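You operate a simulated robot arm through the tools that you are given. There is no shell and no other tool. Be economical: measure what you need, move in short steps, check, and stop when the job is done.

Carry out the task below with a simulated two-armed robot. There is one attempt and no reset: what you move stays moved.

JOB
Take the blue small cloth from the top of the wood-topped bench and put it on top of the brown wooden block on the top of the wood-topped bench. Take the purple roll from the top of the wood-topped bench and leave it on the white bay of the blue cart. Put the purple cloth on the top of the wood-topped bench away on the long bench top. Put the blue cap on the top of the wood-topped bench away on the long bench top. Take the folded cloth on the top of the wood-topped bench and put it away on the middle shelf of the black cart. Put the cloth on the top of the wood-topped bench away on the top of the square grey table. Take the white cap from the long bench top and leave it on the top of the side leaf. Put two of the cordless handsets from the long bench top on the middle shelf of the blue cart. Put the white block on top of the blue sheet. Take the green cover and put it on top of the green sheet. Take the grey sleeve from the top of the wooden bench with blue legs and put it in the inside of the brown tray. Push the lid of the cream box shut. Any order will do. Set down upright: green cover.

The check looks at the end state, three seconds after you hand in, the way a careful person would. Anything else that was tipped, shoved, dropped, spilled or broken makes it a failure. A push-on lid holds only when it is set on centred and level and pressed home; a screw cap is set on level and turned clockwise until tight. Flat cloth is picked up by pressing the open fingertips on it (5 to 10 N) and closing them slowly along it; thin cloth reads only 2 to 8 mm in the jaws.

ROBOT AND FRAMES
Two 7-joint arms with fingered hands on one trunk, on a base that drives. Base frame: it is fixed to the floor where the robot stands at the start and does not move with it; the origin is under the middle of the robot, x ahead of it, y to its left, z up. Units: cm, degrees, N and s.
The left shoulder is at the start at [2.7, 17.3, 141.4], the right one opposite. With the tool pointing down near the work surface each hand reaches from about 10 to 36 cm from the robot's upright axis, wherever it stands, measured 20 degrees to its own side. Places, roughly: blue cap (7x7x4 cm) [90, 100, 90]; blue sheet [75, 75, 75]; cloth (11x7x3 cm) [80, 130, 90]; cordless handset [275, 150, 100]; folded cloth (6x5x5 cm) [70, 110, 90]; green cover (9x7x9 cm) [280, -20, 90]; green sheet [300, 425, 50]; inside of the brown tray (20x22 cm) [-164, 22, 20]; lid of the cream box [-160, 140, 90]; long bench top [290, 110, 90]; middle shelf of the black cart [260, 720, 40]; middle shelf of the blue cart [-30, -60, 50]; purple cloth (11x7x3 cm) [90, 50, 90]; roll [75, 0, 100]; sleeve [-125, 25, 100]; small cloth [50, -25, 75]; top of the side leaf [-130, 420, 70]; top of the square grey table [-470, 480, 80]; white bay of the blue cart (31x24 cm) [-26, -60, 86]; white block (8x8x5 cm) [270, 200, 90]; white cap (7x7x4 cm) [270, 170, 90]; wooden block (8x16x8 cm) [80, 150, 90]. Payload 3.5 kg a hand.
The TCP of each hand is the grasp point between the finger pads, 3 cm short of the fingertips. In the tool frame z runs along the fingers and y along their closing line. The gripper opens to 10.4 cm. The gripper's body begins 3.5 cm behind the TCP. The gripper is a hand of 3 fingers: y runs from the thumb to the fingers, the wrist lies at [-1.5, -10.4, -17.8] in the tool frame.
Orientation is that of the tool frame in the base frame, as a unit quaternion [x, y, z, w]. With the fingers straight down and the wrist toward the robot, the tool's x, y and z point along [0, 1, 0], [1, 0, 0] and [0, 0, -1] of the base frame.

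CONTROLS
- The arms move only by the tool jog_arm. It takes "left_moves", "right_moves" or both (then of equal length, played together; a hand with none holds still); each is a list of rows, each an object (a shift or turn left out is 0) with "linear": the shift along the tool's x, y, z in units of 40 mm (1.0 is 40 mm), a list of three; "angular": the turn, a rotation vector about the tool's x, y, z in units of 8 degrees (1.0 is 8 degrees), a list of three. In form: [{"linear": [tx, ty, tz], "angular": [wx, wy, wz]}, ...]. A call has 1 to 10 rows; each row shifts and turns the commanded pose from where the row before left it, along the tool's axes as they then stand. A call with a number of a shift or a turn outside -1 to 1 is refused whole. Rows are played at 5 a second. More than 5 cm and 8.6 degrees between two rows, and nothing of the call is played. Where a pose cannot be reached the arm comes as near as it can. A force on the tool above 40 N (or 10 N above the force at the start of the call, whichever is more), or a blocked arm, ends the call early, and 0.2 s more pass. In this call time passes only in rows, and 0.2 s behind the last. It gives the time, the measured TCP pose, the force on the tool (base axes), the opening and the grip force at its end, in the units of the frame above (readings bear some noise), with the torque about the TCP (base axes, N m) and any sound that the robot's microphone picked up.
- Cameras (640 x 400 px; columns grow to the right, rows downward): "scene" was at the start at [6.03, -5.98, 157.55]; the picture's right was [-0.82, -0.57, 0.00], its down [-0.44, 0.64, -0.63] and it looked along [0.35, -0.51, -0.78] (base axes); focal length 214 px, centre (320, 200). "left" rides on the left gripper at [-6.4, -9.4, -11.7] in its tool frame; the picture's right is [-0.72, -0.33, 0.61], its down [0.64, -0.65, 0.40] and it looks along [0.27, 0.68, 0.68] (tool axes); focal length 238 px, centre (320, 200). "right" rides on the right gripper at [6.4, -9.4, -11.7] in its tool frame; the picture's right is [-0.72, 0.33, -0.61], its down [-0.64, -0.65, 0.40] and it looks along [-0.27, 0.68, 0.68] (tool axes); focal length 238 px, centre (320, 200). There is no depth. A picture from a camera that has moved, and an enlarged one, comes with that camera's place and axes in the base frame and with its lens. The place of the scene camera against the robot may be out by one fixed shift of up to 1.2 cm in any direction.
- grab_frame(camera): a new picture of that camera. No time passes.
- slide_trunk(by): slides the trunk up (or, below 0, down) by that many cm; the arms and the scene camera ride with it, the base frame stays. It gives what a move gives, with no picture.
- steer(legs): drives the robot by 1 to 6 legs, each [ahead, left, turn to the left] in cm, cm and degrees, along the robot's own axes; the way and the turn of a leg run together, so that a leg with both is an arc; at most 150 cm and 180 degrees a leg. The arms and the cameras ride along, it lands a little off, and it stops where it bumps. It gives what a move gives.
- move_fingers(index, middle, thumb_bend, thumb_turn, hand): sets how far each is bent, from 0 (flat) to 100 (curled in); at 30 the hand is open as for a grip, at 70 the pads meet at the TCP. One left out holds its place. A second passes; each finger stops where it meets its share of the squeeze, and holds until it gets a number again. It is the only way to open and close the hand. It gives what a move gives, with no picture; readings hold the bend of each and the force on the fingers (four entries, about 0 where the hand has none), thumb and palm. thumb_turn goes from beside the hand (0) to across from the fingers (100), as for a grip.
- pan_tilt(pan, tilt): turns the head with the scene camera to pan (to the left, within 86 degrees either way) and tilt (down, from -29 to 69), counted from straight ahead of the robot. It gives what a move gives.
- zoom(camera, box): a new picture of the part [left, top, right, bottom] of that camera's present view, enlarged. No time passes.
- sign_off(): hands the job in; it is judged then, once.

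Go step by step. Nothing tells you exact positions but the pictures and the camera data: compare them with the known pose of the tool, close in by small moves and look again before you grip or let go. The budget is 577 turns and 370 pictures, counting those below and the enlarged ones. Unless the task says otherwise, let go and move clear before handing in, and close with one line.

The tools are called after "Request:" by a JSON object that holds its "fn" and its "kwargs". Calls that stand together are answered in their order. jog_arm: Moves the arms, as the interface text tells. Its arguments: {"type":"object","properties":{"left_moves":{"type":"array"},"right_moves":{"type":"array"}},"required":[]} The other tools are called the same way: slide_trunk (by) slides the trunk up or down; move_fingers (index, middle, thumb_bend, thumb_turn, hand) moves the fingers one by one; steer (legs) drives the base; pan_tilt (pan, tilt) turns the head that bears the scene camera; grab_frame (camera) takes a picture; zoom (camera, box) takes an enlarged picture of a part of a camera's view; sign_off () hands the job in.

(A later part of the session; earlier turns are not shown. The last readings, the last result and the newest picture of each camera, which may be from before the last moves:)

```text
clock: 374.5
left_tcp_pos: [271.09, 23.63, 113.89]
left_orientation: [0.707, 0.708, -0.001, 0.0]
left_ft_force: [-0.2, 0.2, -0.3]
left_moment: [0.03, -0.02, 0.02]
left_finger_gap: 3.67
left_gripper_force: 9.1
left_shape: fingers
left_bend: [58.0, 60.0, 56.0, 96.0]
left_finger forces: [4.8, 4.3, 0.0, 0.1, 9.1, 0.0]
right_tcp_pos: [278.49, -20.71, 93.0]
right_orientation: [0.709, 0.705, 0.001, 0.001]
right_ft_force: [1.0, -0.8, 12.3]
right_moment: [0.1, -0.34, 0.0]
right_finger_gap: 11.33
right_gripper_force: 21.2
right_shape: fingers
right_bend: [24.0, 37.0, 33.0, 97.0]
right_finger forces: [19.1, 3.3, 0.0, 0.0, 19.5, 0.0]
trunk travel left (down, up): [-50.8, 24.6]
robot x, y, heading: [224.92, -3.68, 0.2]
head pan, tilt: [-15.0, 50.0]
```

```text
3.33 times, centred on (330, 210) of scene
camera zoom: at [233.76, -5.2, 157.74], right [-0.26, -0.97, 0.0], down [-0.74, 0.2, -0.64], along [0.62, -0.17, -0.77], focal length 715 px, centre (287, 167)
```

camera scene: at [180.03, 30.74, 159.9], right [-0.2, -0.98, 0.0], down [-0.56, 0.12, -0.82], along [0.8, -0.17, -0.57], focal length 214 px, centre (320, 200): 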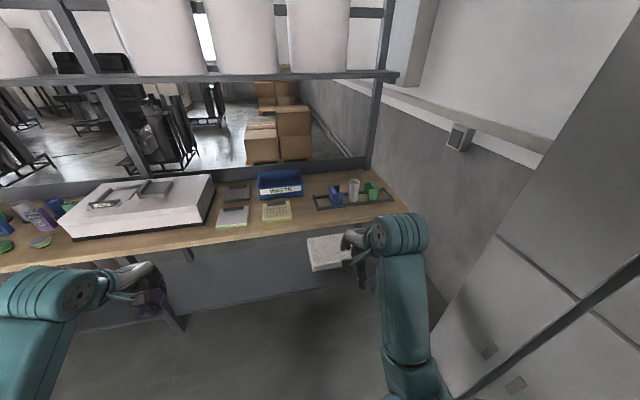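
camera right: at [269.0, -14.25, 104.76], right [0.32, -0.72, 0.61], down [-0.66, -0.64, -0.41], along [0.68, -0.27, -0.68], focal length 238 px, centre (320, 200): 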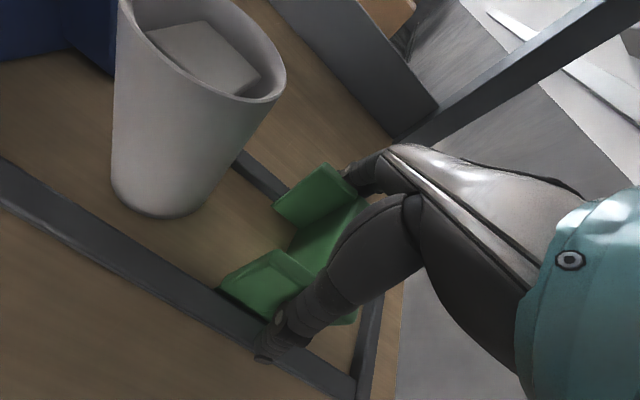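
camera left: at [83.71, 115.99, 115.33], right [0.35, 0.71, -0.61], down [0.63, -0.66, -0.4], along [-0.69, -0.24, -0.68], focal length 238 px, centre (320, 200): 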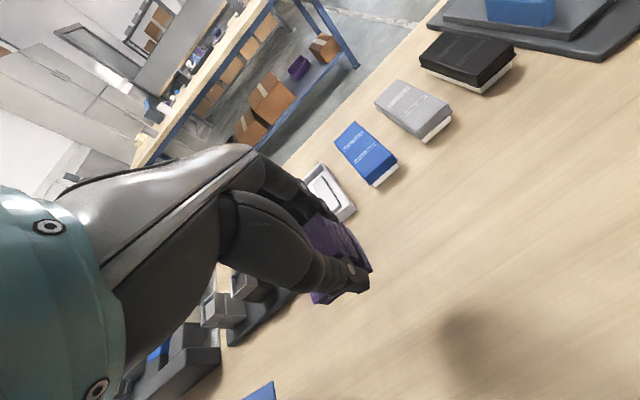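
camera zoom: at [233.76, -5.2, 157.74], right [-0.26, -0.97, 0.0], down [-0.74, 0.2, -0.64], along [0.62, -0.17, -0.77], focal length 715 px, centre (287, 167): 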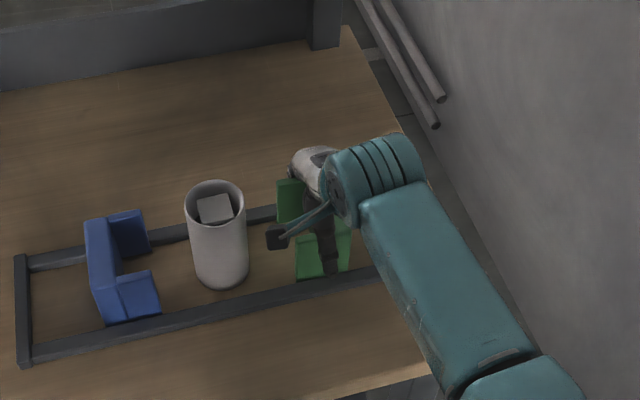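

Request:
{"fn": "move_fingers", "kwargs": {"hand": "right", "index": 20, "middle": 20, "thumb_bend": 20}}

Request:
{"fn": "jog_arm", "kwargs": {"right_moves": [{"linear": [0, 0, -0.25]}]}}

Request:
{"fn": "move_fingers", "kwargs": {"hand": "right", "index": 36, "middle": 36, "thumb_bend": 36}}

Request:
{"fn": "zoom", "kwargs": {"camera": "right", "box": [200, 120, 420, 380]}}

```text
clock: 375.5
left_tcp_pos: [271.13, 23.57, 114.06]
left_orientation: [0.707, 0.708, 0.0, -0.001]
left_ft_force: [-1.0, -0.3, -1.0]
left_moment: [0.01, 0.02, 0.0]
left_finger_gap: 3.65
left_gripper_force: 9.2
left_shape: fingers
left_bend: [58.0, 60.0, 56.0, 96.0]
left_finger forces: [4.8, 4.3, 0.1, 0.1, 8.9, 0.0]
right_tcp_pos: [278.3, -20.65, 92.85]
right_orientation: [0.709, 0.705, 0.0, 0.0]
right_ft_force: [-0.2, 0.3, -0.3]
right_moment: [0.04, -0.02, -0.01]
right_finger_gap: 12.66
right_gripper_force: 0.6
right_shape: fingers
right_bend: [20.0, 20.0, 19.0, 97.0]
right_finger forces: [0.5, 0.0, 0.0, 0.0, 0.8, 0.0]
trunk travel left (down, up): [-50.8, 24.6]
robot x, y, heading: [224.41, -3.19, -0.1]
head pan, tilt: [-15.0, 50.0]
```

```text
clock: 375.9
left_tcp_pos: [270.99, 23.63, 113.98]
left_orientation: [0.707, 0.707, -0.001, 0.0]
left_ft_force: [0.4, 1.2, 0.0]
left_moment: [-0.01, 0.01, -0.01]
left_finger_gap: 3.65
left_gripper_force: 8.3
left_shape: fingers
left_bend: [58.0, 60.0, 56.0, 96.0]
left_finger forces: [4.9, 4.3, 0.0, 0.0, 8.9, 0.1]
right_tcp_pos: [278.35, -20.68, 93.85]
right_orientation: [0.709, 0.705, 0.001, 0.001]
right_ft_force: [1.1, -1.1, -0.4]
right_moment: [0.0, 0.01, -0.02]
right_finger_gap: 12.59
right_gripper_force: 0.1
right_shape: fingers
right_bend: [20.0, 20.0, 20.0, 97.0]
right_finger forces: [0.0, 0.1, 0.1, 0.0, 0.1, 0.0]
trunk travel left (down, up): [-50.8, 24.6]
robot x, y, heading: [224.91, -3.73, 0.1]
head pan, tilt: [-15.0, 50.0]
```

```text
clock: 376.9
left_tcp_pos: [271.2, 23.63, 113.94]
left_orientation: [0.707, 0.707, -0.001, 0.0]
left_ft_force: [-0.5, -0.1, -0.5]
left_moment: [-0.03, 0.03, 0.01]
left_finger_gap: 3.65
left_gripper_force: 9.4
left_shape: fingers
left_bend: [58.0, 60.0, 56.0, 96.0]
left_finger forces: [4.8, 4.4, 0.0, 0.0, 8.9, 0.1]
right_tcp_pos: [278.42, -20.82, 93.92]
right_orientation: [0.71, 0.705, 0.0, 0.002]
right_ft_force: [2.6, -0.3, 3.7]
right_moment: [0.02, -0.11, -0.06]
right_finger_gap: 10.6
right_gripper_force: 10.2
right_shape: fingers
right_bend: [28.0, 36.0, 31.0, 97.0]
right_finger forces: [11.7, 0.3, 0.0, 0.0, 9.1, 0.0]
trunk travel left (down, up): [-50.8, 24.6]
robot x, y, heading: [224.44, -3.4, -0.2]
head pan, tilt: [-15.0, 50.0]
```

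```text
1.54 times, centred on (310, 250) of right
camera zoom: at [268.97, -14.32, 105.73], right [0.32, -0.72, 0.61], down [-0.66, -0.64, -0.41], along [0.68, -0.27, -0.68], focal length 367 px, centre (335, 123)
```

zoom: 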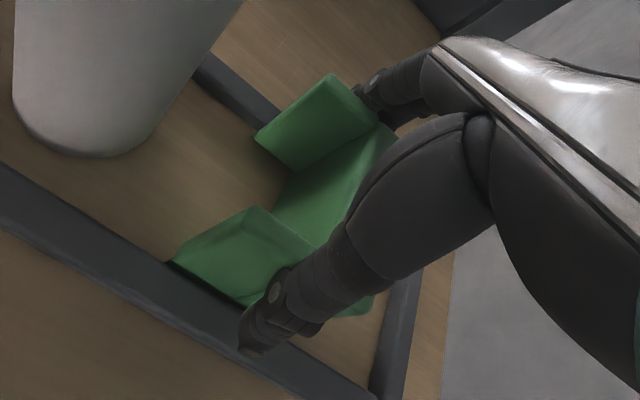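

Request:
{"fn": "move_fingers", "kwargs": {"hand": "right", "index": 48, "middle": 48, "thumb_bend": 48}}

Request:
{"fn": "jog_arm", "kwargs": {"right_moves": [{"linear": [0, 0, -0.25]}]}}

Request:
{"fn": "zoom", "kwargs": {"camera": "right", "box": [200, 120, 420, 380]}}

```text
clock: 377.9
left_tcp_pos: [271.02, 23.67, 114.01]
left_orientation: [0.707, 0.707, 0.0, -0.001]
left_ft_force: [1.5, 0.1, -0.4]
left_moment: [0.03, 0.01, 0.01]
left_finger_gap: 3.65
left_gripper_force: 9.1
left_shape: fingers
left_bend: [58.0, 60.0, 56.0, 96.0]
left_finger forces: [4.8, 4.3, 0.0, 0.1, 9.0, 0.0]
right_tcp_pos: [278.27, -20.73, 94.03]
right_orientation: [0.71, 0.704, 0.001, 0.001]
right_ft_force: [0.7, -1.2, 9.3]
right_moment: [-0.03, -0.36, 0.01]
right_finger_gap: 10.12
right_gripper_force: 24.2
right_shape: fingers
right_bend: [28.0, 40.0, 36.0, 97.0]
right_finger forces: [15.8, 8.9, 0.0, 0.0, 23.7, 0.0]
trunk travel left (down, up): [-50.8, 24.6]
robot x, y, heading: [224.71, -3.67, -0.0]
head pan, tilt: [-15.0, 50.0]
```

```text
clock: 378.3
left_tcp_pos: [271.05, 23.51, 114.04]
left_orientation: [0.707, 0.707, -0.001, -0.001]
left_ft_force: [-0.1, 1.1, -0.2]
left_moment: [-0.04, -0.02, -0.02]
left_finger_gap: 3.65
left_gripper_force: 9.4
left_shape: fingers
left_bend: [58.0, 60.0, 56.0, 96.0]
left_finger forces: [4.7, 4.4, 0.0, 0.0, 9.1, 0.1]
right_tcp_pos: [278.29, -20.77, 94.69]
right_orientation: [0.71, 0.705, -0.001, -0.001]
right_ft_force: [2.2, 0.3, -2.7]
right_moment: [0.06, -0.15, 0.06]
right_finger_gap: 10.09
right_gripper_force: 22.6
right_shape: fingers
right_bend: [28.0, 40.0, 36.0, 96.0]
right_finger forces: [14.4, 8.7, 0.1, 0.0, 22.0, 0.0]
trunk travel left (down, up): [-50.8, 24.6]
robot x, y, heading: [224.48, -3.47, -0.1]
head pan, tilt: [-15.0, 50.0]
```

```text
1.54 times, centred on (310, 250) of right
camera zoom: at [268.9, -14.33, 106.52], right [0.32, -0.72, 0.61], down [-0.66, -0.64, -0.4], along [0.68, -0.27, -0.68], focal length 367 px, centre (335, 123)
```

zoom: 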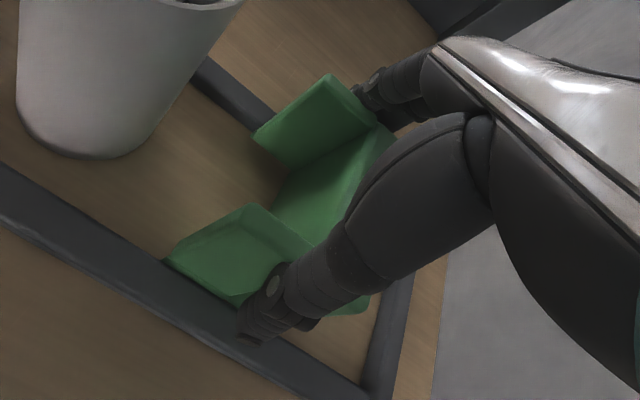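

Request:
{"fn": "jog_arm", "kwargs": {"right_moves": [{"linear": [0, 0, -0.5]}, {"linear": [0, 0, -0.5]}, {"linear": [0, 0, -0.8]}]}}

Request:
{"fn": "grab_frame", "kwargs": {"camera": "right"}}

```text
clock: 379.1
left_tcp_pos: [271.06, 23.56, 113.95]
left_orientation: [0.707, 0.707, 0.0, -0.001]
left_ft_force: [-0.2, 0.4, -0.6]
left_moment: [-0.04, -0.01, -0.01]
left_finger_gap: 3.63
left_gripper_force: 8.9
left_shape: fingers
left_bend: [58.0, 60.0, 56.0, 96.0]
left_finger forces: [4.9, 4.3, 0.1, 0.1, 9.0, 0.0]
right_tcp_pos: [278.24, -20.6, 102.34]
right_orientation: [0.71, 0.704, 0.0, 0.0]
right_ft_force: [-0.4, 1.7, -1.4]
right_moment: [0.03, -0.01, -0.02]
right_finger_gap: 10.09
right_gripper_force: 22.4
right_shape: fingers
right_bend: [28.0, 40.0, 36.0, 96.0]
right_finger forces: [13.2, 8.3, 0.1, 0.0, 23.0, 0.0]
trunk travel left (down, up): [-50.8, 24.6]
robot x, y, heading: [224.8, -3.68, -0.2]
head pan, tilt: [-15.0, 50.0]
```

```text
243 pictures are left
camera right: at [268.88, -14.17, 114.04], right [0.32, -0.72, 0.61], down [-0.66, -0.64, -0.4], along [0.68, -0.27, -0.68], focal length 238 px, centre (320, 200)
```

right: 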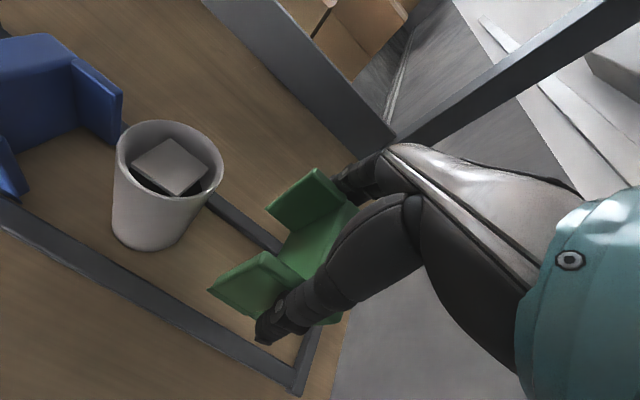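

Request:
{"fn": "jog_arm", "kwargs": {"right_moves": [{"linear": [0, 0, -0.9]}, {"linear": [0, 0, -0.9]}, {"linear": [0, 0, -0.9]}, {"linear": [0, -0.8, -0.3]}, {"linear": [0, -0.8, 0]}]}}

Request:
{"fn": "steer", "kwargs": {"legs": [[-48, 0, 0], [0, 130, 0], [0, 110, 0]]}}

Request:
{"fn": "pan_tilt", "kwargs": {"pan": 60, "tilt": 22}}

Request:
{"fn": "grab_frame", "kwargs": {"camera": "scene"}}

Request:
{"fn": "grab_frame", "kwargs": {"camera": "right"}}

```text
clock: 380.3
left_tcp_pos: [271.0, 23.56, 113.9]
left_orientation: [0.707, 0.707, 0.0, 0.001]
left_ft_force: [-0.8, 0.1, -0.5]
left_moment: [0.02, 0.04, -0.02]
left_finger_gap: 3.65
left_gripper_force: 9.0
left_shape: fingers
left_bend: [58.0, 60.0, 56.0, 96.0]
left_finger forces: [4.8, 4.3, 0.0, 0.1, 9.0, 0.0]
right_tcp_pos: [271.85, -20.76, 114.25]
right_orientation: [0.71, 0.704, -0.001, -0.001]
right_ft_force: [-0.1, -0.2, -1.8]
right_moment: [-0.02, 0.0, 0.01]
right_finger_gap: 10.08
right_gripper_force: 21.4
right_shape: fingers
right_bend: [28.0, 40.0, 36.0, 96.0]
right_finger forces: [12.7, 8.3, 0.1, 0.0, 22.6, 0.0]
trunk travel left (down, up): [-50.8, 24.6]
robot x, y, heading: [224.95, -3.66, 0.0]
head pan, tilt: [-15.0, 50.0]
```

```text
clock: 394.8
left_tcp_pos: [234.58, 264.93, 113.89]
left_orientation: [0.734, 0.679, 0.0, 0.0]
left_ft_force: [0.1, 0.0, -1.2]
left_moment: [0.01, 0.0, 0.02]
left_finger_gap: 3.66
left_gripper_force: 8.9
left_shape: fingers
left_bend: [58.0, 60.0, 56.0, 96.0]
left_finger forces: [4.8, 4.3, 0.1, 0.0, 9.0, 0.0]
right_tcp_pos: [232.06, 220.71, 114.2]
right_orientation: [0.736, 0.676, 0.0, 0.0]
right_ft_force: [0.4, 0.6, -1.7]
right_moment: [0.01, -0.01, 0.0]
right_finger_gap: 10.06
right_gripper_force: 22.1
right_shape: fingers
right_bend: [28.0, 40.0, 36.0, 96.0]
right_finger forces: [12.7, 8.3, 0.0, 0.0, 22.4, 0.0]
trunk travel left (down, up): [-50.8, 24.6]
robot x, y, heading: [185.84, 241.79, -4.6]
head pan, tilt: [-15.0, 50.0]
```

```text
clock: 396.3
left_tcp_pos: [234.62, 264.83, 114.03]
left_orientation: [0.734, 0.679, 0.0, -0.001]
left_ft_force: [-0.2, -0.4, -0.9]
left_moment: [0.01, 0.01, 0.01]
left_finger_gap: 3.63
left_gripper_force: 9.2
left_shape: fingers
left_bend: [58.0, 60.0, 56.0, 96.0]
left_finger forces: [4.7, 4.3, 0.0, 0.0, 9.1, 0.0]
right_tcp_pos: [231.88, 220.63, 114.18]
right_orientation: [0.736, 0.677, 0.0, 0.0]
right_ft_force: [0.4, 0.8, -1.6]
right_moment: [-0.02, 0.0, 0.01]
right_finger_gap: 10.08
right_gripper_force: 21.5
right_shape: fingers
right_bend: [28.0, 40.0, 36.0, 96.0]
right_finger forces: [12.7, 8.3, 0.0, 0.0, 22.4, 0.0]
trunk travel left (down, up): [-50.8, 24.6]
robot x, y, heading: [186.34, 241.17, -4.7]
head pan, tilt: [60.0, 22.0]
```

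```text
242 pictures are left
camera scene: at [193.21, 249.32, 161.96], right [0.82, -0.57, 0.0], down [-0.21, -0.31, -0.93], along [0.53, 0.76, -0.37], focal length 214 px, centre (320, 200)
```

scene: 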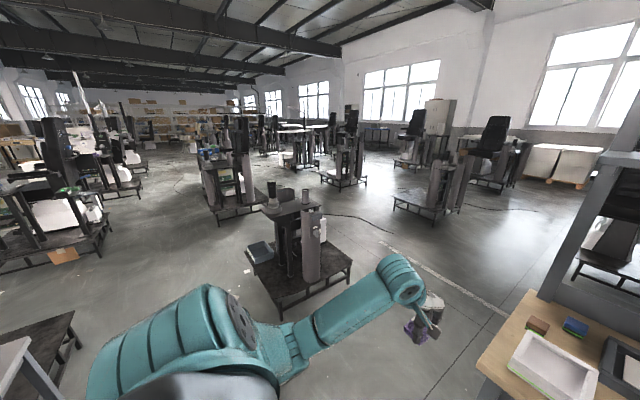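

```text
241 pictures are left
camera right: at [223.08, 227.79, 125.92], right [0.26, -0.74, 0.61], down [-0.7, -0.58, -0.4], along [0.66, -0.32, -0.68], focal length 238 px, centre (320, 200)
```

right: 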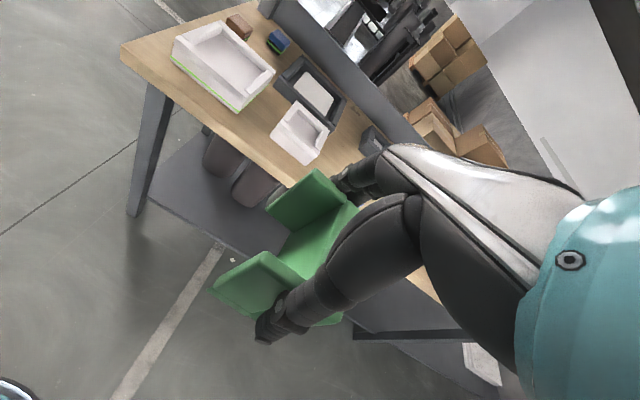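

Request:
{"fn": "zoom", "kwargs": {"camera": "scene", "box": [190, 140, 430, 330]}}

Request:
{"fn": "pan_tilt", "kwargs": {"pan": 86, "tilt": 15}}

Request:
{"fn": "grab_frame", "kwargs": {"camera": "scene"}}

```text
2.11 times, centred on (310, 235) of scene
camera zoom: at [193.21, 249.32, 161.96], right [0.82, -0.57, 0.0], down [-0.21, -0.31, -0.93], along [0.53, 0.76, -0.37], focal length 452 px, centre (341, 126)
```

zoom: 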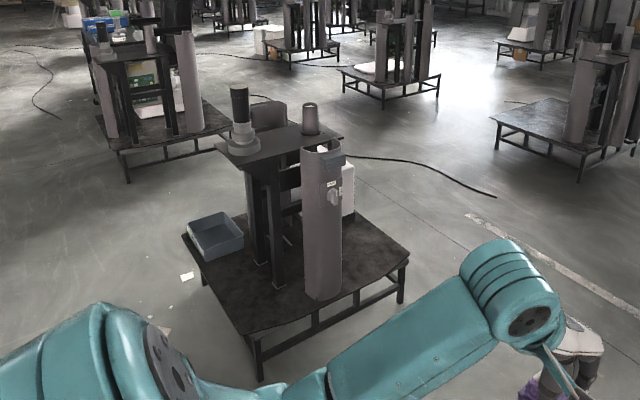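

```text
clock: 397.2
left_tcp_pos: [234.54, 264.89, 114.05]
left_orientation: [0.733, 0.68, 0.0, 0.001]
left_ft_force: [-0.6, -0.6, -0.3]
left_moment: [0.03, -0.01, 0.0]
left_finger_gap: 3.68
left_gripper_force: 8.6
left_shape: fingers
left_bend: [58.0, 60.0, 56.0, 96.0]
left_finger forces: [4.9, 4.2, 0.0, 0.1, 9.0, 0.0]
right_tcp_pos: [232.02, 220.73, 114.26]
right_orientation: [0.736, 0.677, 0.001, 0.001]
right_ft_force: [0.4, -0.1, -1.8]
right_moment: [0.05, 0.0, 0.02]
right_finger_gap: 10.06
right_gripper_force: 21.5
right_shape: fingers
right_bend: [28.0, 40.0, 36.0, 96.0]
right_finger forces: [12.7, 8.3, 0.1, 0.0, 22.4, 0.0]
trunk travel left (down, up): [-50.8, 24.6]
robot x, y, heading: [186.22, 241.46, -4.4]
head pan, tilt: [85.9, 15.0]
```

```text
239 pictures are left
camera scene: at [189.34, 250.91, 163.1], right [0.99, -0.15, 0.0], down [-0.04, -0.26, -0.97], along [0.14, 0.95, -0.26], focal length 214 px, centre (320, 200)
```

scene: 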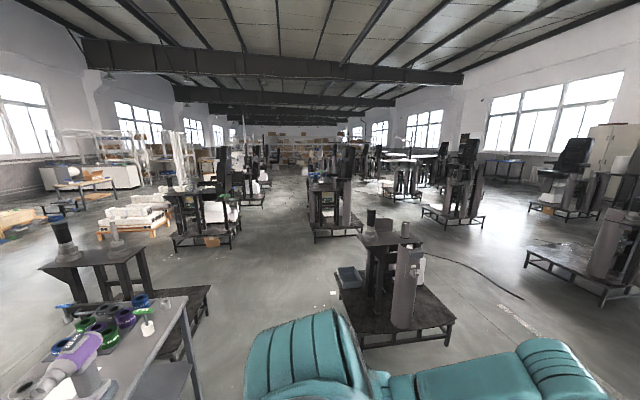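

Request:
{"fn": "steer", "kwargs": {"legs": [[-8, 0, 4.5], [0, 130, 0], [0, 50, 0]]}}

Request:
{"fn": "pan_tilt", "kwargs": {"pan": 0, "tilt": 35}}

Request:
{"fn": "grab_frame", "kwargs": {"camera": "scene"}}

```text
clock: 407.0
left_tcp_pos: [228.55, 449.85, 113.87]
left_orientation: [0.714, 0.7, 0.0, 0.0]
left_ft_force: [-0.4, 0.0, -0.1]
left_moment: [-0.03, -0.01, 0.02]
left_finger_gap: 3.64
left_gripper_force: 8.6
left_shape: fingers
left_bend: [58.0, 60.0, 56.0, 96.0]
left_finger forces: [4.8, 4.3, 0.0, 0.0, 9.0, 0.0]
right_tcp_pos: [228.56, 405.6, 114.16]
right_orientation: [0.715, 0.699, 0.0, 0.001]
right_ft_force: [-0.1, -0.2, -1.7]
right_moment: [0.0, 0.03, -0.01]
right_finger_gap: 10.07
right_gripper_force: 22.0
right_shape: fingers
right_bend: [28.0, 40.0, 36.0, 96.0]
right_finger forces: [12.7, 8.4, 0.0, 0.1, 22.2, 0.0]
trunk travel left (down, up): [-50.8, 24.6]
robot x, y, heading: [181.82, 423.81, -1.0]
head pan, tilt: [85.9, 15.0]
```

```text
clock: 408.6
left_tcp_pos: [228.57, 449.83, 113.98]
left_orientation: [0.713, 0.701, 0.001, -0.001]
left_ft_force: [-0.3, -0.4, 0.2]
left_moment: [0.01, 0.02, -0.03]
left_finger_gap: 3.68
left_gripper_force: 9.2
left_shape: fingers
left_bend: [58.0, 60.0, 56.0, 96.0]
left_finger forces: [4.8, 4.3, 0.0, 0.0, 9.0, 0.0]
right_tcp_pos: [228.57, 405.42, 114.27]
right_orientation: [0.715, 0.699, -0.001, 0.001]
right_ft_force: [0.7, 0.3, -1.1]
right_moment: [-0.01, 0.01, -0.02]
right_finger_gap: 10.08
right_gripper_force: 21.2
right_shape: fingers
right_bend: [28.0, 40.0, 36.0, 96.0]
right_finger forces: [12.7, 8.4, 0.0, 0.0, 22.4, 0.0]
trunk travel left (down, up): [-50.8, 24.6]
robot x, y, heading: [181.63, 423.5, -1.0]
head pan, tilt: [0.0, 35.0]
```

```text
238 pictures are left
camera scene: at [192.2, 423.72, 159.9], right [-0.02, -1.0, 0.0], down [-0.57, 0.01, -0.82], along [0.82, -0.01, -0.57], focal length 214 px, centre (320, 200)
```

scene: 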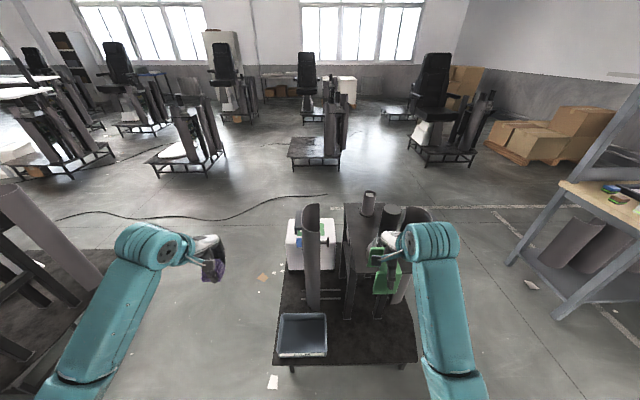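

Request:
{"fn": "zoom", "kwargs": {"camera": "scene", "box": [250, 170, 450, 370]}}

```text
2.00 times, centred on (350, 270) of scene
camera zoom: at [192.2, 423.72, 159.9], right [-0.02, -1.0, 0.0], down [-0.57, 0.01, -0.82], along [0.82, -0.01, -0.57], focal length 429 px, centre (260, 60)
```

zoom: 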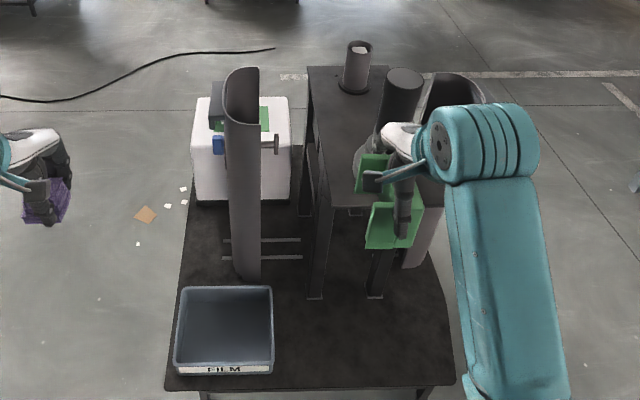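

Request:
{"fn": "steer", "kwargs": {"legs": [[0, 75, 1], [110, 0, 0], [78, 0, 0], [0, 0, 90], [0, 0, 90]]}}

Request:
{"fn": "pan_tilt", "kwargs": {"pan": 30, "tilt": 45}}

Request:
{"fn": "grab_frame", "kwargs": {"camera": "scene"}}

```text
clock: 429.2
left_tcp_pos: [321.28, 470.09, 113.94]
left_orientation: [0.715, -0.699, 0.0, 0.0]
left_ft_force: [0.0, 0.2, 0.1]
left_moment: [-0.03, 0.0, -0.03]
left_finger_gap: 3.58
left_gripper_force: 8.5
left_shape: fingers
left_bend: [58.0, 60.0, 56.0, 96.0]
left_finger forces: [4.4, 3.8, 0.0, 0.1, 8.6, 0.0]
right_tcp_pos: [319.5, 514.31, 114.02]
right_orientation: [0.713, -0.701, 0.001, -0.001]
right_ft_force: [0.6, 0.4, -1.8]
right_moment: [-0.04, 0.03, 0.0]
right_finger_gap: 9.93
right_gripper_force: 20.0
right_shape: fingers
right_bend: [28.0, 41.0, 37.0, 96.0]
right_finger forces: [11.8, 7.9, 0.0, 0.0, 20.7, 0.0]
trunk travel left (down, up): [-50.8, 24.6]
robot x, y, heading: [367.13, 498.54, -178.5]
head pan, tilt: [0.0, 35.0]
```

```text
clock: 430.2
left_tcp_pos: [321.39, 470.12, 113.84]
left_orientation: [0.716, -0.698, 0.0, 0.001]
left_ft_force: [-0.1, -0.2, -0.4]
left_moment: [0.03, 0.03, 0.01]
left_finger_gap: 3.59
left_gripper_force: 8.4
left_shape: fingers
left_bend: [58.0, 60.0, 56.0, 96.0]
left_finger forces: [4.5, 3.9, 0.0, 0.1, 8.4, 0.1]
right_tcp_pos: [319.55, 514.42, 114.17]
right_orientation: [0.713, -0.701, 0.0, 0.0]
right_ft_force: [0.2, -0.7, -2.7]
right_moment: [-0.05, 0.02, 0.01]
right_finger_gap: 9.94
right_gripper_force: 19.9
right_shape: fingers
right_bend: [28.0, 41.0, 37.0, 96.0]
right_finger forces: [11.8, 8.0, 0.0, 0.0, 20.7, 0.0]
trunk travel left (down, up): [-50.8, 24.6]
robot x, y, heading: [366.93, 498.49, -178.5]
head pan, tilt: [30.0, 45.0]
```

```text
236 pictures are left
camera scene: at [357.95, 494.23, 158.42], right [-0.52, 0.85, 0.0], down [0.6, 0.37, -0.71], along [-0.6, -0.37, -0.71], focal length 214 px, centre (320, 200)
```

scene: 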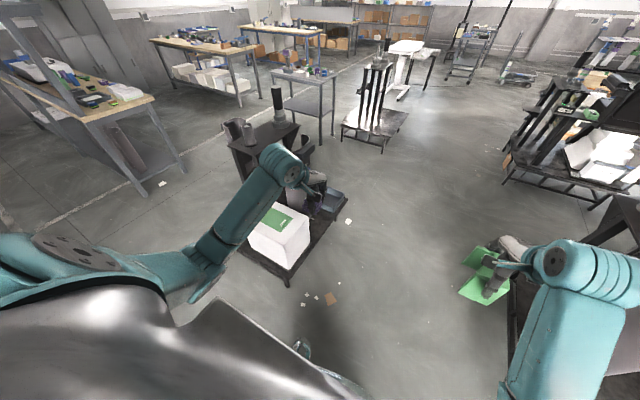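

Request:
{"fn": "steer", "kwargs": {"legs": [[0, 84, -1.5]]}}

Request:
{"fn": "pan_tilt", "kwargs": {"pan": -10, "tilt": 55}}

Request:
{"fn": "grab_frame", "kwargs": {"camera": "scene"}}

Request:
{"fn": "grab_frame", "kwargs": {"camera": "right"}}

```text
clock: 434.6
left_tcp_pos: [323.02, 387.67, 113.88]
left_orientation: [0.716, -0.699, 0.0, 0.0]
left_ft_force: [-0.7, 0.1, -1.2]
left_moment: [0.01, 0.0, -0.03]
left_finger_gap: 3.56
left_gripper_force: 8.3
left_shape: fingers
left_bend: [58.0, 60.0, 56.0, 96.0]
left_finger forces: [4.5, 3.8, 0.0, 0.0, 8.4, 0.1]
right_tcp_pos: [321.39, 431.93, 114.16]
right_orientation: [0.713, -0.702, 0.0, 0.001]
right_ft_force: [0.6, 0.3, -2.0]
right_moment: [-0.03, -0.03, 0.03]
right_finger_gap: 9.96
right_gripper_force: 20.2
right_shape: fingers
right_bend: [28.0, 41.0, 37.0, 96.0]
right_finger forces: [11.8, 7.9, 0.0, 0.0, 20.6, 0.0]
trunk travel left (down, up): [-50.8, 24.6]
robot x, y, heading: [368.83, 416.0, -178.7]
head pan, tilt: [30.0, 45.0]
```

```text
clock: 435.7
left_tcp_pos: [323.0, 387.49, 113.94]
left_orientation: [0.715, -0.699, 0.0, 0.0]
left_ft_force: [0.1, 0.6, -1.2]
left_moment: [0.03, 0.01, -0.03]
left_finger_gap: 3.58
left_gripper_force: 8.4
left_shape: fingers
left_bend: [58.0, 60.0, 56.0, 96.0]
left_finger forces: [4.5, 3.9, 0.0, 0.0, 8.4, 0.0]
right_tcp_pos: [321.36, 431.87, 114.15]
right_orientation: [0.713, -0.701, 0.0, 0.001]
right_ft_force: [-0.3, -0.4, -0.9]
right_moment: [0.0, -0.01, 0.01]
right_finger_gap: 9.97
right_gripper_force: 20.3
right_shape: fingers
right_bend: [28.0, 41.0, 37.0, 96.0]
right_finger forces: [11.8, 8.0, 0.1, 0.0, 20.6, 0.0]
trunk travel left (down, up): [-50.8, 24.6]
robot x, y, heading: [369.4, 415.73, -178.7]
head pan, tilt: [-10.0, 55.0]
```

```text
235 pictures are left
camera scene: at [359.6, 416.99, 157.08], right [0.15, 0.99, 0.0], down [0.81, -0.12, -0.57], along [-0.57, 0.09, -0.82], focal length 214 px, centre (320, 200)
```

scene: 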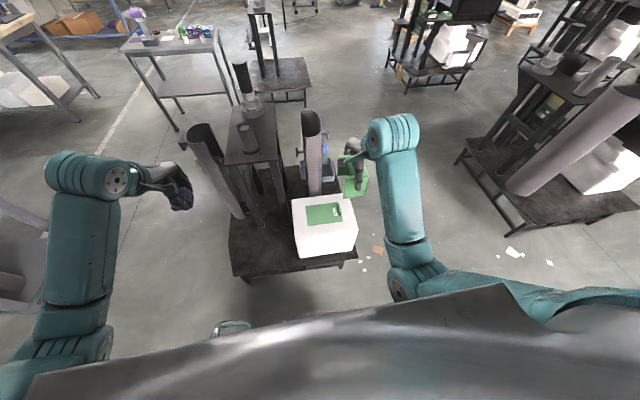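

```text
234 pictures are left
camera right: at [330.84, 425.65, 125.91], right [-0.34, 0.71, 0.61], down [0.64, 0.65, -0.4], along [-0.69, 0.26, -0.68], focal length 238 px, centre (320, 200)
```

right: 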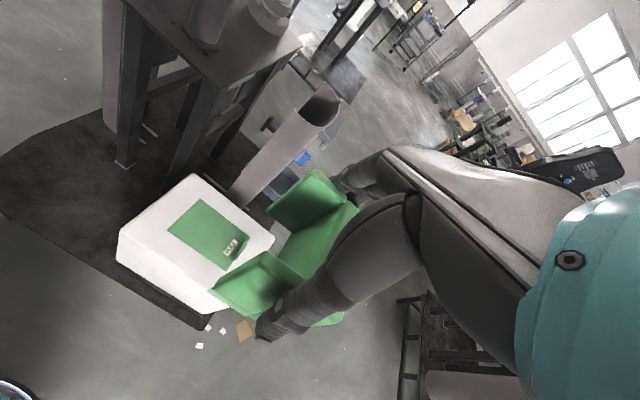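

Request:
{"fn": "slide_trunk", "kwargs": {"by": -25}}

Request:
{"fn": "grab_frame", "kwargs": {"camera": "right"}}

Request:
{"fn": "grab_frame", "kwargs": {"camera": "scene"}}

```text
clock: 438.2
left_tcp_pos: [323.15, 387.58, 88.92]
left_orientation: [0.714, -0.7, 0.0, 0.0]
left_ft_force: [-0.4, 1.2, 0.6]
left_moment: [-0.02, 0.0, -0.03]
left_finger_gap: 3.63
left_gripper_force: 8.6
left_shape: fingers
left_bend: [58.0, 60.0, 56.0, 96.0]
left_finger forces: [4.6, 3.9, 0.0, 0.0, 8.4, 0.0]
right_tcp_pos: [321.4, 431.94, 89.14]
right_orientation: [0.713, -0.701, 0.0, 0.001]
right_ft_force: [-0.4, -0.2, -1.3]
right_moment: [0.0, 0.03, 0.02]
right_finger_gap: 9.94
right_gripper_force: 20.2
right_shape: fingers
right_bend: [28.0, 41.0, 37.0, 96.0]
right_finger forces: [11.8, 8.0, 0.0, 0.0, 20.5, 0.1]
trunk travel left (down, up): [-25.8, 49.6]
robot x, y, heading: [368.67, 415.82, -178.8]
head pan, tilt: [-10.0, 55.0]
```

```text
233 pictures are left
camera right: at [330.86, 425.66, 100.95], right [-0.34, 0.71, 0.61], down [0.64, 0.65, -0.41], along [-0.69, 0.26, -0.68], focal length 238 px, centre (320, 200)
```

right: 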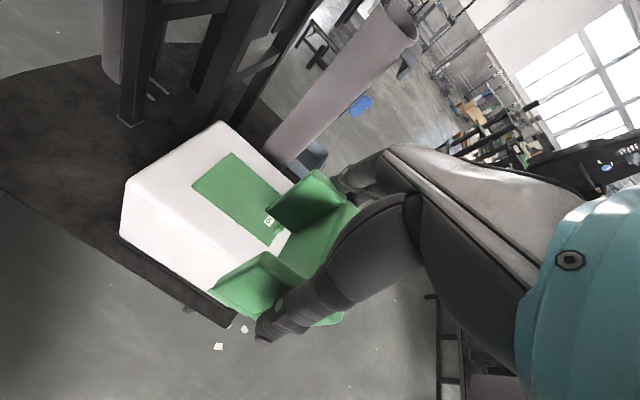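

```text
232 pictures are left
camera scene: at [353.03, 416.87, 131.82], right [0.15, 0.99, 0.0], down [0.81, -0.13, -0.57], along [-0.57, 0.09, -0.82], focal length 214 px, centre (320, 200)
```

scene: 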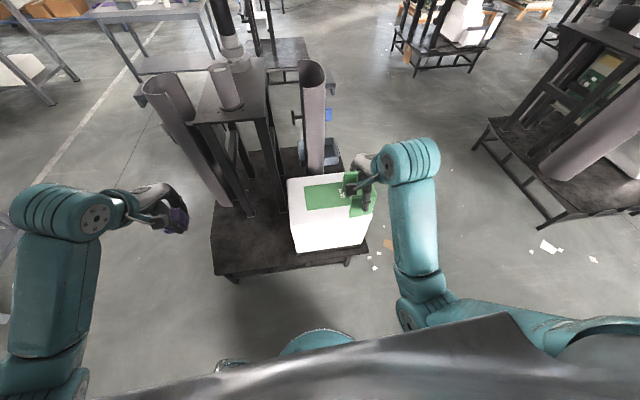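

Request:
{"fn": "steer", "kwargs": {"legs": [[0, 6, -1.3], [15.5, 0, 0]]}}

Request:
{"fn": "grab_frame", "kwargs": {"camera": "right"}}

Request:
{"fn": "grab_frame", "kwargs": {"camera": "scene"}}

```text
clock: 440.2
left_tcp_pos: [307.15, 382.87, 89.0]
left_orientation: [0.708, -0.706, 0.0, 0.0]
left_ft_force: [0.5, -0.1, -1.0]
left_moment: [-0.03, -0.02, 0.0]
left_finger_gap: 3.59
left_gripper_force: 8.4
left_shape: fingers
left_bend: [58.0, 60.0, 56.0, 96.0]
left_finger forces: [4.5, 3.9, 0.0, 0.1, 8.4, 0.0]
right_tcp_pos: [306.25, 427.27, 89.09]
right_orientation: [-0.705, 0.709, 0.0, 0.0]
right_ft_force: [-0.4, 0.0, -1.1]
right_moment: [-0.02, 0.01, 0.02]
right_finger_gap: 9.92
right_gripper_force: 20.5
right_shape: fingers
right_bend: [28.0, 41.0, 37.0, 96.0]
right_finger forces: [11.9, 7.9, 0.1, 0.1, 20.7, 0.0]
trunk travel left (down, up): [-25.8, 49.6]
robot x, y, heading: [353.79, 410.15, -179.9]
head pan, tilt: [-10.0, 55.0]
```

```text
231 pictures are left
camera right: at [315.65, 420.66, 100.88], right [-0.32, 0.72, 0.61], down [0.66, 0.64, -0.4], along [-0.68, 0.27, -0.68], focal length 238 px, centre (320, 200)
```

right: 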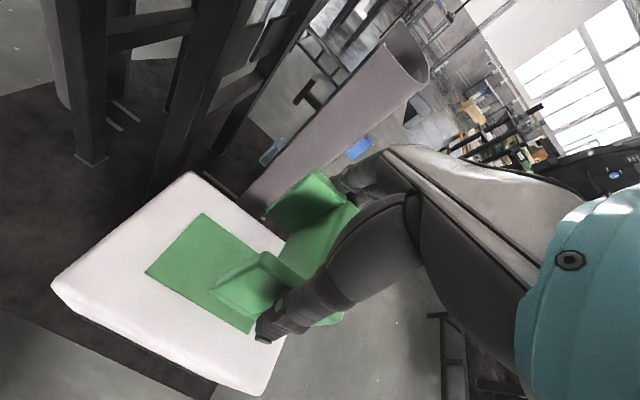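

```text
230 pictures are left
camera scene: at [337.6, 411.43, 131.79], right [0.17, 0.98, 0.0], down [0.81, -0.14, -0.57], along [-0.56, 0.1, -0.82], focal length 214 px, centre (320, 200)
```

scene: 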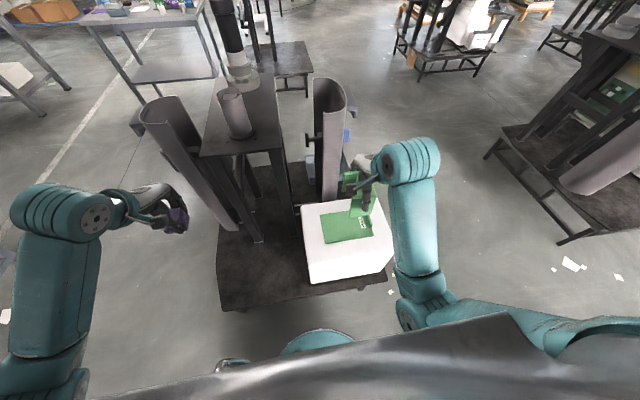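

Request:
{"fn": "jog_arm", "kwargs": {"right_moves": [{"linear": [0.25, 0.72, 0]}, {"linear": [0.25, 0.72, 0]}]}}

Request:
{"fn": "slide_trunk", "kwargs": {"by": -17}}

Request:
{"fn": "grab_frame", "kwargs": {"camera": "right"}}

Request:
{"fn": "grab_frame", "kwargs": {"camera": "scene"}}

```text
clock: 440.8
left_tcp_pos: [307.3, 382.82, 89.03]
left_orientation: [0.708, -0.706, 0.001, 0.0]
left_ft_force: [0.2, -0.1, -1.1]
left_moment: [-0.03, -0.01, 0.01]
left_finger_gap: 3.57
left_gripper_force: 9.0
left_shape: fingers
left_bend: [58.0, 60.0, 56.0, 96.0]
left_finger forces: [4.5, 4.0, 0.0, 0.0, 8.4, 0.1]
right_tcp_pos: [300.34, 425.27, 89.3]
right_orientation: [-0.706, 0.709, 0.0, 0.001]
right_ft_force: [0.0, 0.0, -1.7]
right_moment: [-0.01, -0.03, 0.01]
right_finger_gap: 9.95
right_gripper_force: 20.4
right_shape: fingers
right_bend: [28.0, 41.0, 37.0, 96.0]
right_finger forces: [11.8, 7.9, 0.0, 0.0, 20.8, 0.0]
trunk travel left (down, up): [-25.8, 49.6]
robot x, y, heading: [353.81, 410.22, -180.0]
head pan, tilt: [-10.0, 55.0]
```

```text
clock: 442.7
left_tcp_pos: [307.19, 382.86, 72.01]
left_orientation: [0.708, -0.707, 0.0, 0.0]
left_ft_force: [-0.2, 0.1, -0.1]
left_moment: [-0.02, -0.01, 0.0]
left_finger_gap: 3.58
left_gripper_force: 8.7
left_shape: fingers
left_bend: [58.0, 60.0, 56.0, 96.0]
left_finger forces: [4.5, 3.9, 0.0, 0.0, 8.4, 0.1]
right_tcp_pos: [300.54, 425.15, 72.28]
right_orientation: [-0.705, 0.709, 0.001, -0.001]
right_ft_force: [-0.2, -0.8, -1.7]
right_moment: [-0.03, -0.02, 0.0]
right_finger_gap: 9.93
right_gripper_force: 20.4
right_shape: fingers
right_bend: [28.0, 41.0, 37.0, 96.0]
right_finger forces: [11.8, 7.9, 0.0, 0.1, 20.6, 0.1]
trunk travel left (down, up): [-8.8, 66.6]
robot x, y, heading: [353.33, 409.93, -180.0]
head pan, tilt: [-10.0, 55.0]
```

```text
229 pictures are left
camera right: at [309.99, 418.69, 83.96], right [-0.32, 0.72, 0.61], down [0.66, 0.64, -0.4], along [-0.68, 0.27, -0.68], focal length 238 px, centre (320, 200)
```

right: 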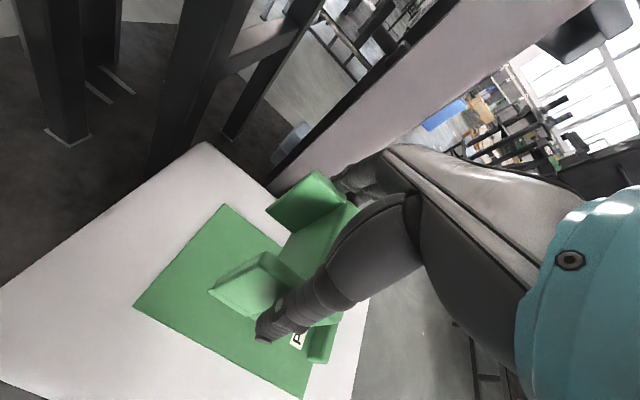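

```text
228 pictures are left
camera scene: at [328.87, 411.42, 114.07], right [0.17, 0.98, 0.0], down [0.81, -0.14, -0.57], along [-0.56, 0.1, -0.82], focal length 214 px, centre (320, 200)
```

scene: 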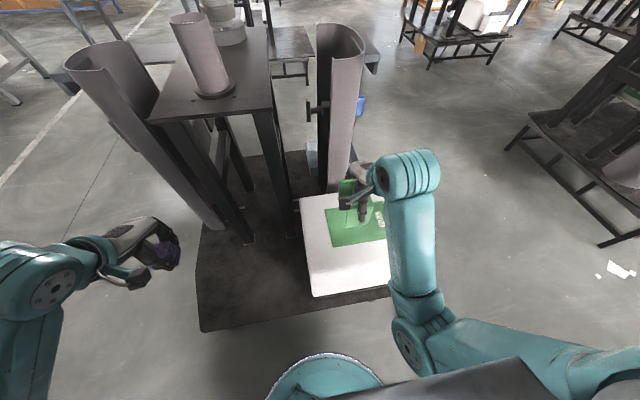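

Request:
{"fn": "jog_arm", "kwargs": {"right_moves": [{"linear": [0, 0.05, 0.6]}, {"linear": [0, 0, 0.5]}]}}

Request:
{"fn": "jog_arm", "kwargs": {"right_moves": [{"linear": [0, 0, 0.15]}]}}

Request:
{"fn": "grab_frame", "kwargs": {"camera": "right"}}

```text
clock: 443.3
left_tcp_pos: [307.17, 382.81, 71.95]
left_orientation: [0.708, -0.706, 0.001, -0.001]
left_ft_force: [1.0, -0.5, 0.1]
left_moment: [-0.01, -0.02, -0.04]
left_finger_gap: 3.58
left_gripper_force: 8.3
left_shape: fingers
left_bend: [58.0, 60.0, 56.0, 96.0]
left_finger forces: [4.5, 3.9, 0.0, 0.1, 8.4, 0.1]
right_tcp_pos: [300.38, 425.0, 67.8]
right_orientation: [-0.706, 0.708, 0.0, -0.001]
right_ft_force: [-0.3, 0.3, -1.6]
right_moment: [-0.06, 0.02, 0.01]
right_finger_gap: 9.93
right_gripper_force: 19.6
right_shape: fingers
right_bend: [28.0, 41.0, 37.0, 96.0]
right_finger forces: [11.8, 7.8, 0.0, 0.0, 20.7, 0.0]
trunk travel left (down, up): [-8.8, 66.6]
robot x, y, heading: [353.7, 409.84, -179.8]
head pan, tilt: [-10.0, 55.0]
```

```text
clock: 443.7
left_tcp_pos: [307.23, 382.79, 71.98]
left_orientation: [0.708, -0.706, 0.001, -0.001]
left_ft_force: [0.1, -0.7, -0.8]
left_moment: [-0.01, 0.01, -0.02]
left_finger_gap: 3.6
left_gripper_force: 8.8
left_shape: fingers
left_bend: [58.0, 60.0, 56.0, 96.0]
left_finger forces: [4.5, 3.9, 0.0, 0.1, 8.4, 0.1]
right_tcp_pos: [300.25, 425.27, 67.19]
right_orientation: [-0.705, 0.709, 0.0, 0.0]
right_ft_force: [-0.1, 0.4, -1.5]
right_moment: [-0.03, 0.01, 0.01]
right_finger_gap: 9.93
right_gripper_force: 20.0
right_shape: fingers
right_bend: [28.0, 41.0, 37.0, 96.0]
right_finger forces: [11.8, 8.0, 0.0, 0.1, 20.6, 0.0]
trunk travel left (down, up): [-8.8, 66.6]
robot x, y, heading: [353.51, 410.04, -180.1]
head pan, tilt: [-10.0, 55.0]
```

```text
227 pictures are left
camera right: at [309.65, 418.75, 78.97], right [-0.32, 0.72, 0.61], down [0.66, 0.64, -0.4], along [-0.68, 0.27, -0.68], focal length 238 px, centre (320, 200)
```

right: 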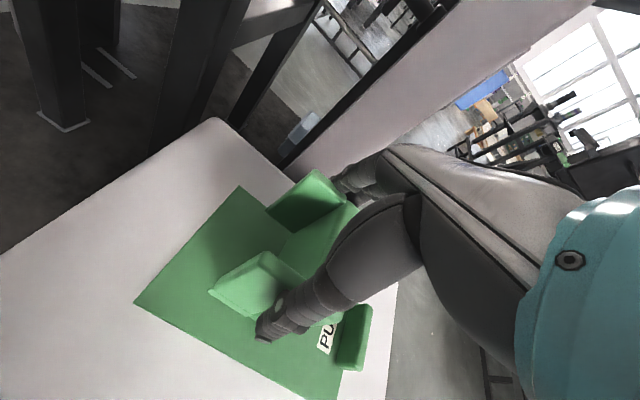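

Request:
{"fn": "jog_arm", "kwargs": {"right_moves": [{"linear": [0, 0, 0.12]}]}}

Request:
{"fn": "jog_arm", "kwargs": {"right_moves": [{"linear": [0, 0, 0.1]}]}}

```text
clock: 444.1
left_tcp_pos: [307.22, 382.83, 72.02]
left_orientation: [0.708, -0.707, 0.001, 0.0]
left_ft_force: [-0.1, -1.5, -1.0]
left_moment: [0.03, -0.01, -0.01]
left_finger_gap: 3.57
left_gripper_force: 8.6
left_shape: fingers
left_bend: [58.0, 60.0, 56.0, 96.0]
left_finger forces: [4.5, 3.9, 0.0, 0.1, 8.5, 0.0]
right_tcp_pos: [300.27, 425.15, 66.63]
right_orientation: [-0.706, 0.708, 0.001, -0.001]
right_ft_force: [0.7, -0.6, -1.9]
right_moment: [-0.02, -0.02, -0.02]
right_finger_gap: 9.95
right_gripper_force: 20.4
right_shape: fingers
right_bend: [28.0, 41.0, 37.0, 96.0]
right_finger forces: [11.7, 8.0, 0.0, 0.0, 20.6, 0.1]
trunk travel left (down, up): [-8.8, 66.6]
robot x, y, heading: [353.84, 409.84, -180.0]
head pan, tilt: [-10.0, 55.0]
```

```text
clock: 444.5
left_tcp_pos: [307.19, 382.73, 71.91]
left_orientation: [0.707, -0.707, 0.0, 0.0]
left_ft_force: [0.7, -0.5, -0.4]
left_moment: [0.04, -0.02, 0.0]
left_finger_gap: 3.6
left_gripper_force: 8.2
left_shape: fingers
left_bend: [58.0, 60.0, 56.0, 96.0]
left_finger forces: [4.4, 3.8, 0.0, 0.0, 8.4, 0.0]
right_tcp_pos: [300.3, 425.14, 66.41]
right_orientation: [-0.705, 0.709, 0.001, -0.001]
right_ft_force: [0.2, 0.7, 4.4]
right_moment: [0.0, 0.15, -0.02]
right_finger_gap: 9.95
right_gripper_force: 21.9
right_shape: fingers
right_bend: [28.0, 41.0, 37.0, 96.0]
right_finger forces: [12.7, 8.0, 0.0, 0.1, 21.9, 0.1]
trunk travel left (down, up): [-8.8, 66.6]
robot x, y, heading: [353.44, 410.07, -179.9]
head pan, tilt: [-10.0, 55.0]
```

Request:
{"fn": "move_fingers", "kwargs": {"hand": "right", "index": 24, "middle": 34, "thumb_bend": 31}}

Request:
{"fn": "move_fingers", "kwargs": {"hand": "right", "index": 16, "middle": 18, "thumb_bend": 18}}

Request:
{"fn": "grab_frame", "kwargs": {"camera": "right"}}

```text
clock: 445.5
left_tcp_pos: [307.26, 382.79, 72.01]
left_orientation: [0.708, -0.707, 0.001, -0.001]
left_ft_force: [0.5, -0.2, -0.1]
left_moment: [-0.01, 0.04, 0.0]
left_finger_gap: 3.59
left_gripper_force: 8.2
left_shape: fingers
left_bend: [58.0, 60.0, 56.0, 96.0]
left_finger forces: [4.6, 3.9, 0.0, 0.0, 8.4, 0.0]
right_tcp_pos: [300.41, 425.03, 66.29]
right_orientation: [-0.705, 0.709, 0.0, -0.001]
right_ft_force: [0.7, -0.6, 0.2]
right_moment: [0.0, 0.0, -0.01]
right_finger_gap: 11.15
right_gripper_force: 0.8
right_shape: fingers
right_bend: [24.0, 34.0, 31.0, 97.0]
right_finger forces: [0.1, 0.3, 0.0, 0.1, 0.8, 0.1]
trunk travel left (down, up): [-8.8, 66.6]
robot x, y, heading: [353.49, 409.93, -179.8]
head pan, tilt: [-10.0, 55.0]
```

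```text
clock: 446.5
left_tcp_pos: [307.23, 382.81, 71.93]
left_orientation: [0.708, -0.706, 0.001, 0.0]
left_ft_force: [0.3, -0.3, -0.3]
left_moment: [-0.01, 0.01, -0.03]
left_finger_gap: 3.6
left_gripper_force: 8.4
left_shape: fingers
left_bend: [58.0, 60.0, 56.0, 96.0]
left_finger forces: [4.5, 4.0, 0.0, 0.1, 8.5, 0.1]
right_tcp_pos: [300.36, 425.05, 66.44]
right_orientation: [-0.705, 0.709, 0.0, 0.0]
right_ft_force: [-0.7, -0.4, 0.4]
right_moment: [0.03, 0.03, 0.02]
right_finger_gap: 13.19
right_gripper_force: 0.1
right_shape: fingers
right_bend: [16.0, 18.0, 18.0, 97.0]
right_finger forces: [0.0, 0.0, 0.1, 0.0, 0.0, 0.1]
trunk travel left (down, up): [-8.8, 66.6]
robot x, y, heading: [353.45, 409.72, -180.2]
head pan, tilt: [-10.0, 55.0]
```

```text
226 pictures are left
camera right: at [309.7, 418.6, 78.12], right [-0.32, 0.72, 0.61], down [0.66, 0.64, -0.4], along [-0.68, 0.27, -0.68], focal length 238 px, centre (320, 200)
```

right: 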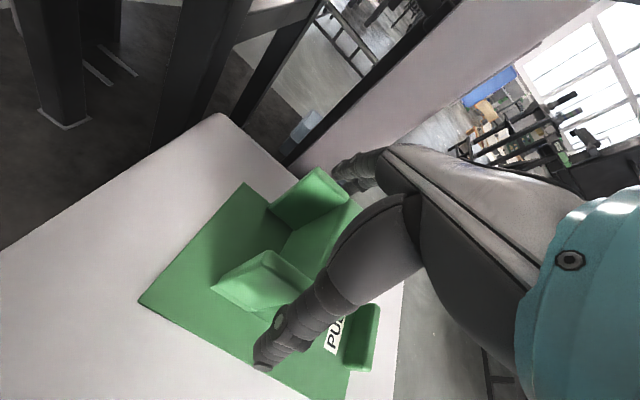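

Released and standing upright. I raise the hand carefully.

Request:
{"fn": "jog_arm", "kwargs": {"right_moves": [{"linear": [0, 0, -0.4]}, {"linear": [0, 0, -0.6]}, {"linear": [0, 0, -0.8]}, {"linear": [0, 0, -1]}, {"linear": [0, 0, -1]}]}}

Request:
{"fn": "grab_frame", "kwargs": {"camera": "right"}}

```text
clock: 447.7
left_tcp_pos: [307.14, 382.91, 71.99]
left_orientation: [0.708, -0.706, 0.001, -0.001]
left_ft_force: [0.0, 0.6, -0.7]
left_moment: [0.0, 0.02, -0.01]
left_finger_gap: 3.61
left_gripper_force: 8.5
left_shape: fingers
left_bend: [58.0, 60.0, 56.0, 96.0]
left_finger forces: [4.6, 3.9, 0.0, 0.0, 8.3, 0.1]
right_tcp_pos: [299.57, 425.37, 80.1]
right_orientation: [-0.704, 0.711, 0.004, 0.003]
right_ft_force: [-0.3, 0.6, -0.2]
right_moment: [0.01, -0.01, 0.02]
right_finger_gap: 13.26
right_gripper_force: 0.0
right_shape: fingers
right_bend: [16.0, 18.0, 18.0, 97.0]
right_finger forces: [0.1, 0.1, 0.0, 0.1, 0.0, 0.0]
right hand out of reach, approached as far as the arm can: row 5
trunk travel left (down, up): [-8.8, 66.6]
robot x, y, heading: [353.45, 410.04, -180.0]
head pan, tilt: [-10.0, 55.0]
```

```text
225 pictures are left
camera right: at [308.93, 418.72, 91.8], right [-0.32, 0.72, 0.62], down [0.66, 0.64, -0.4], along [-0.68, 0.28, -0.67], focal length 238 px, centre (320, 200)
```

right: 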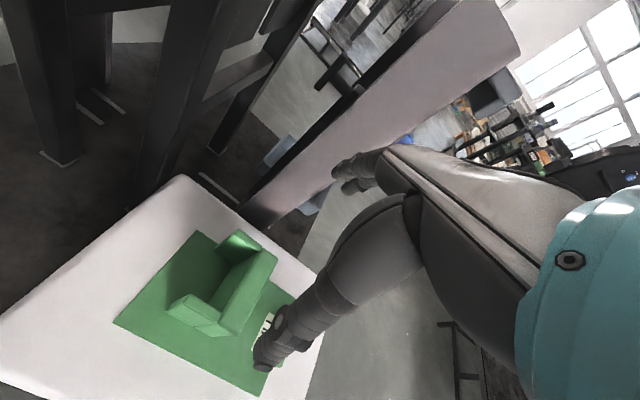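

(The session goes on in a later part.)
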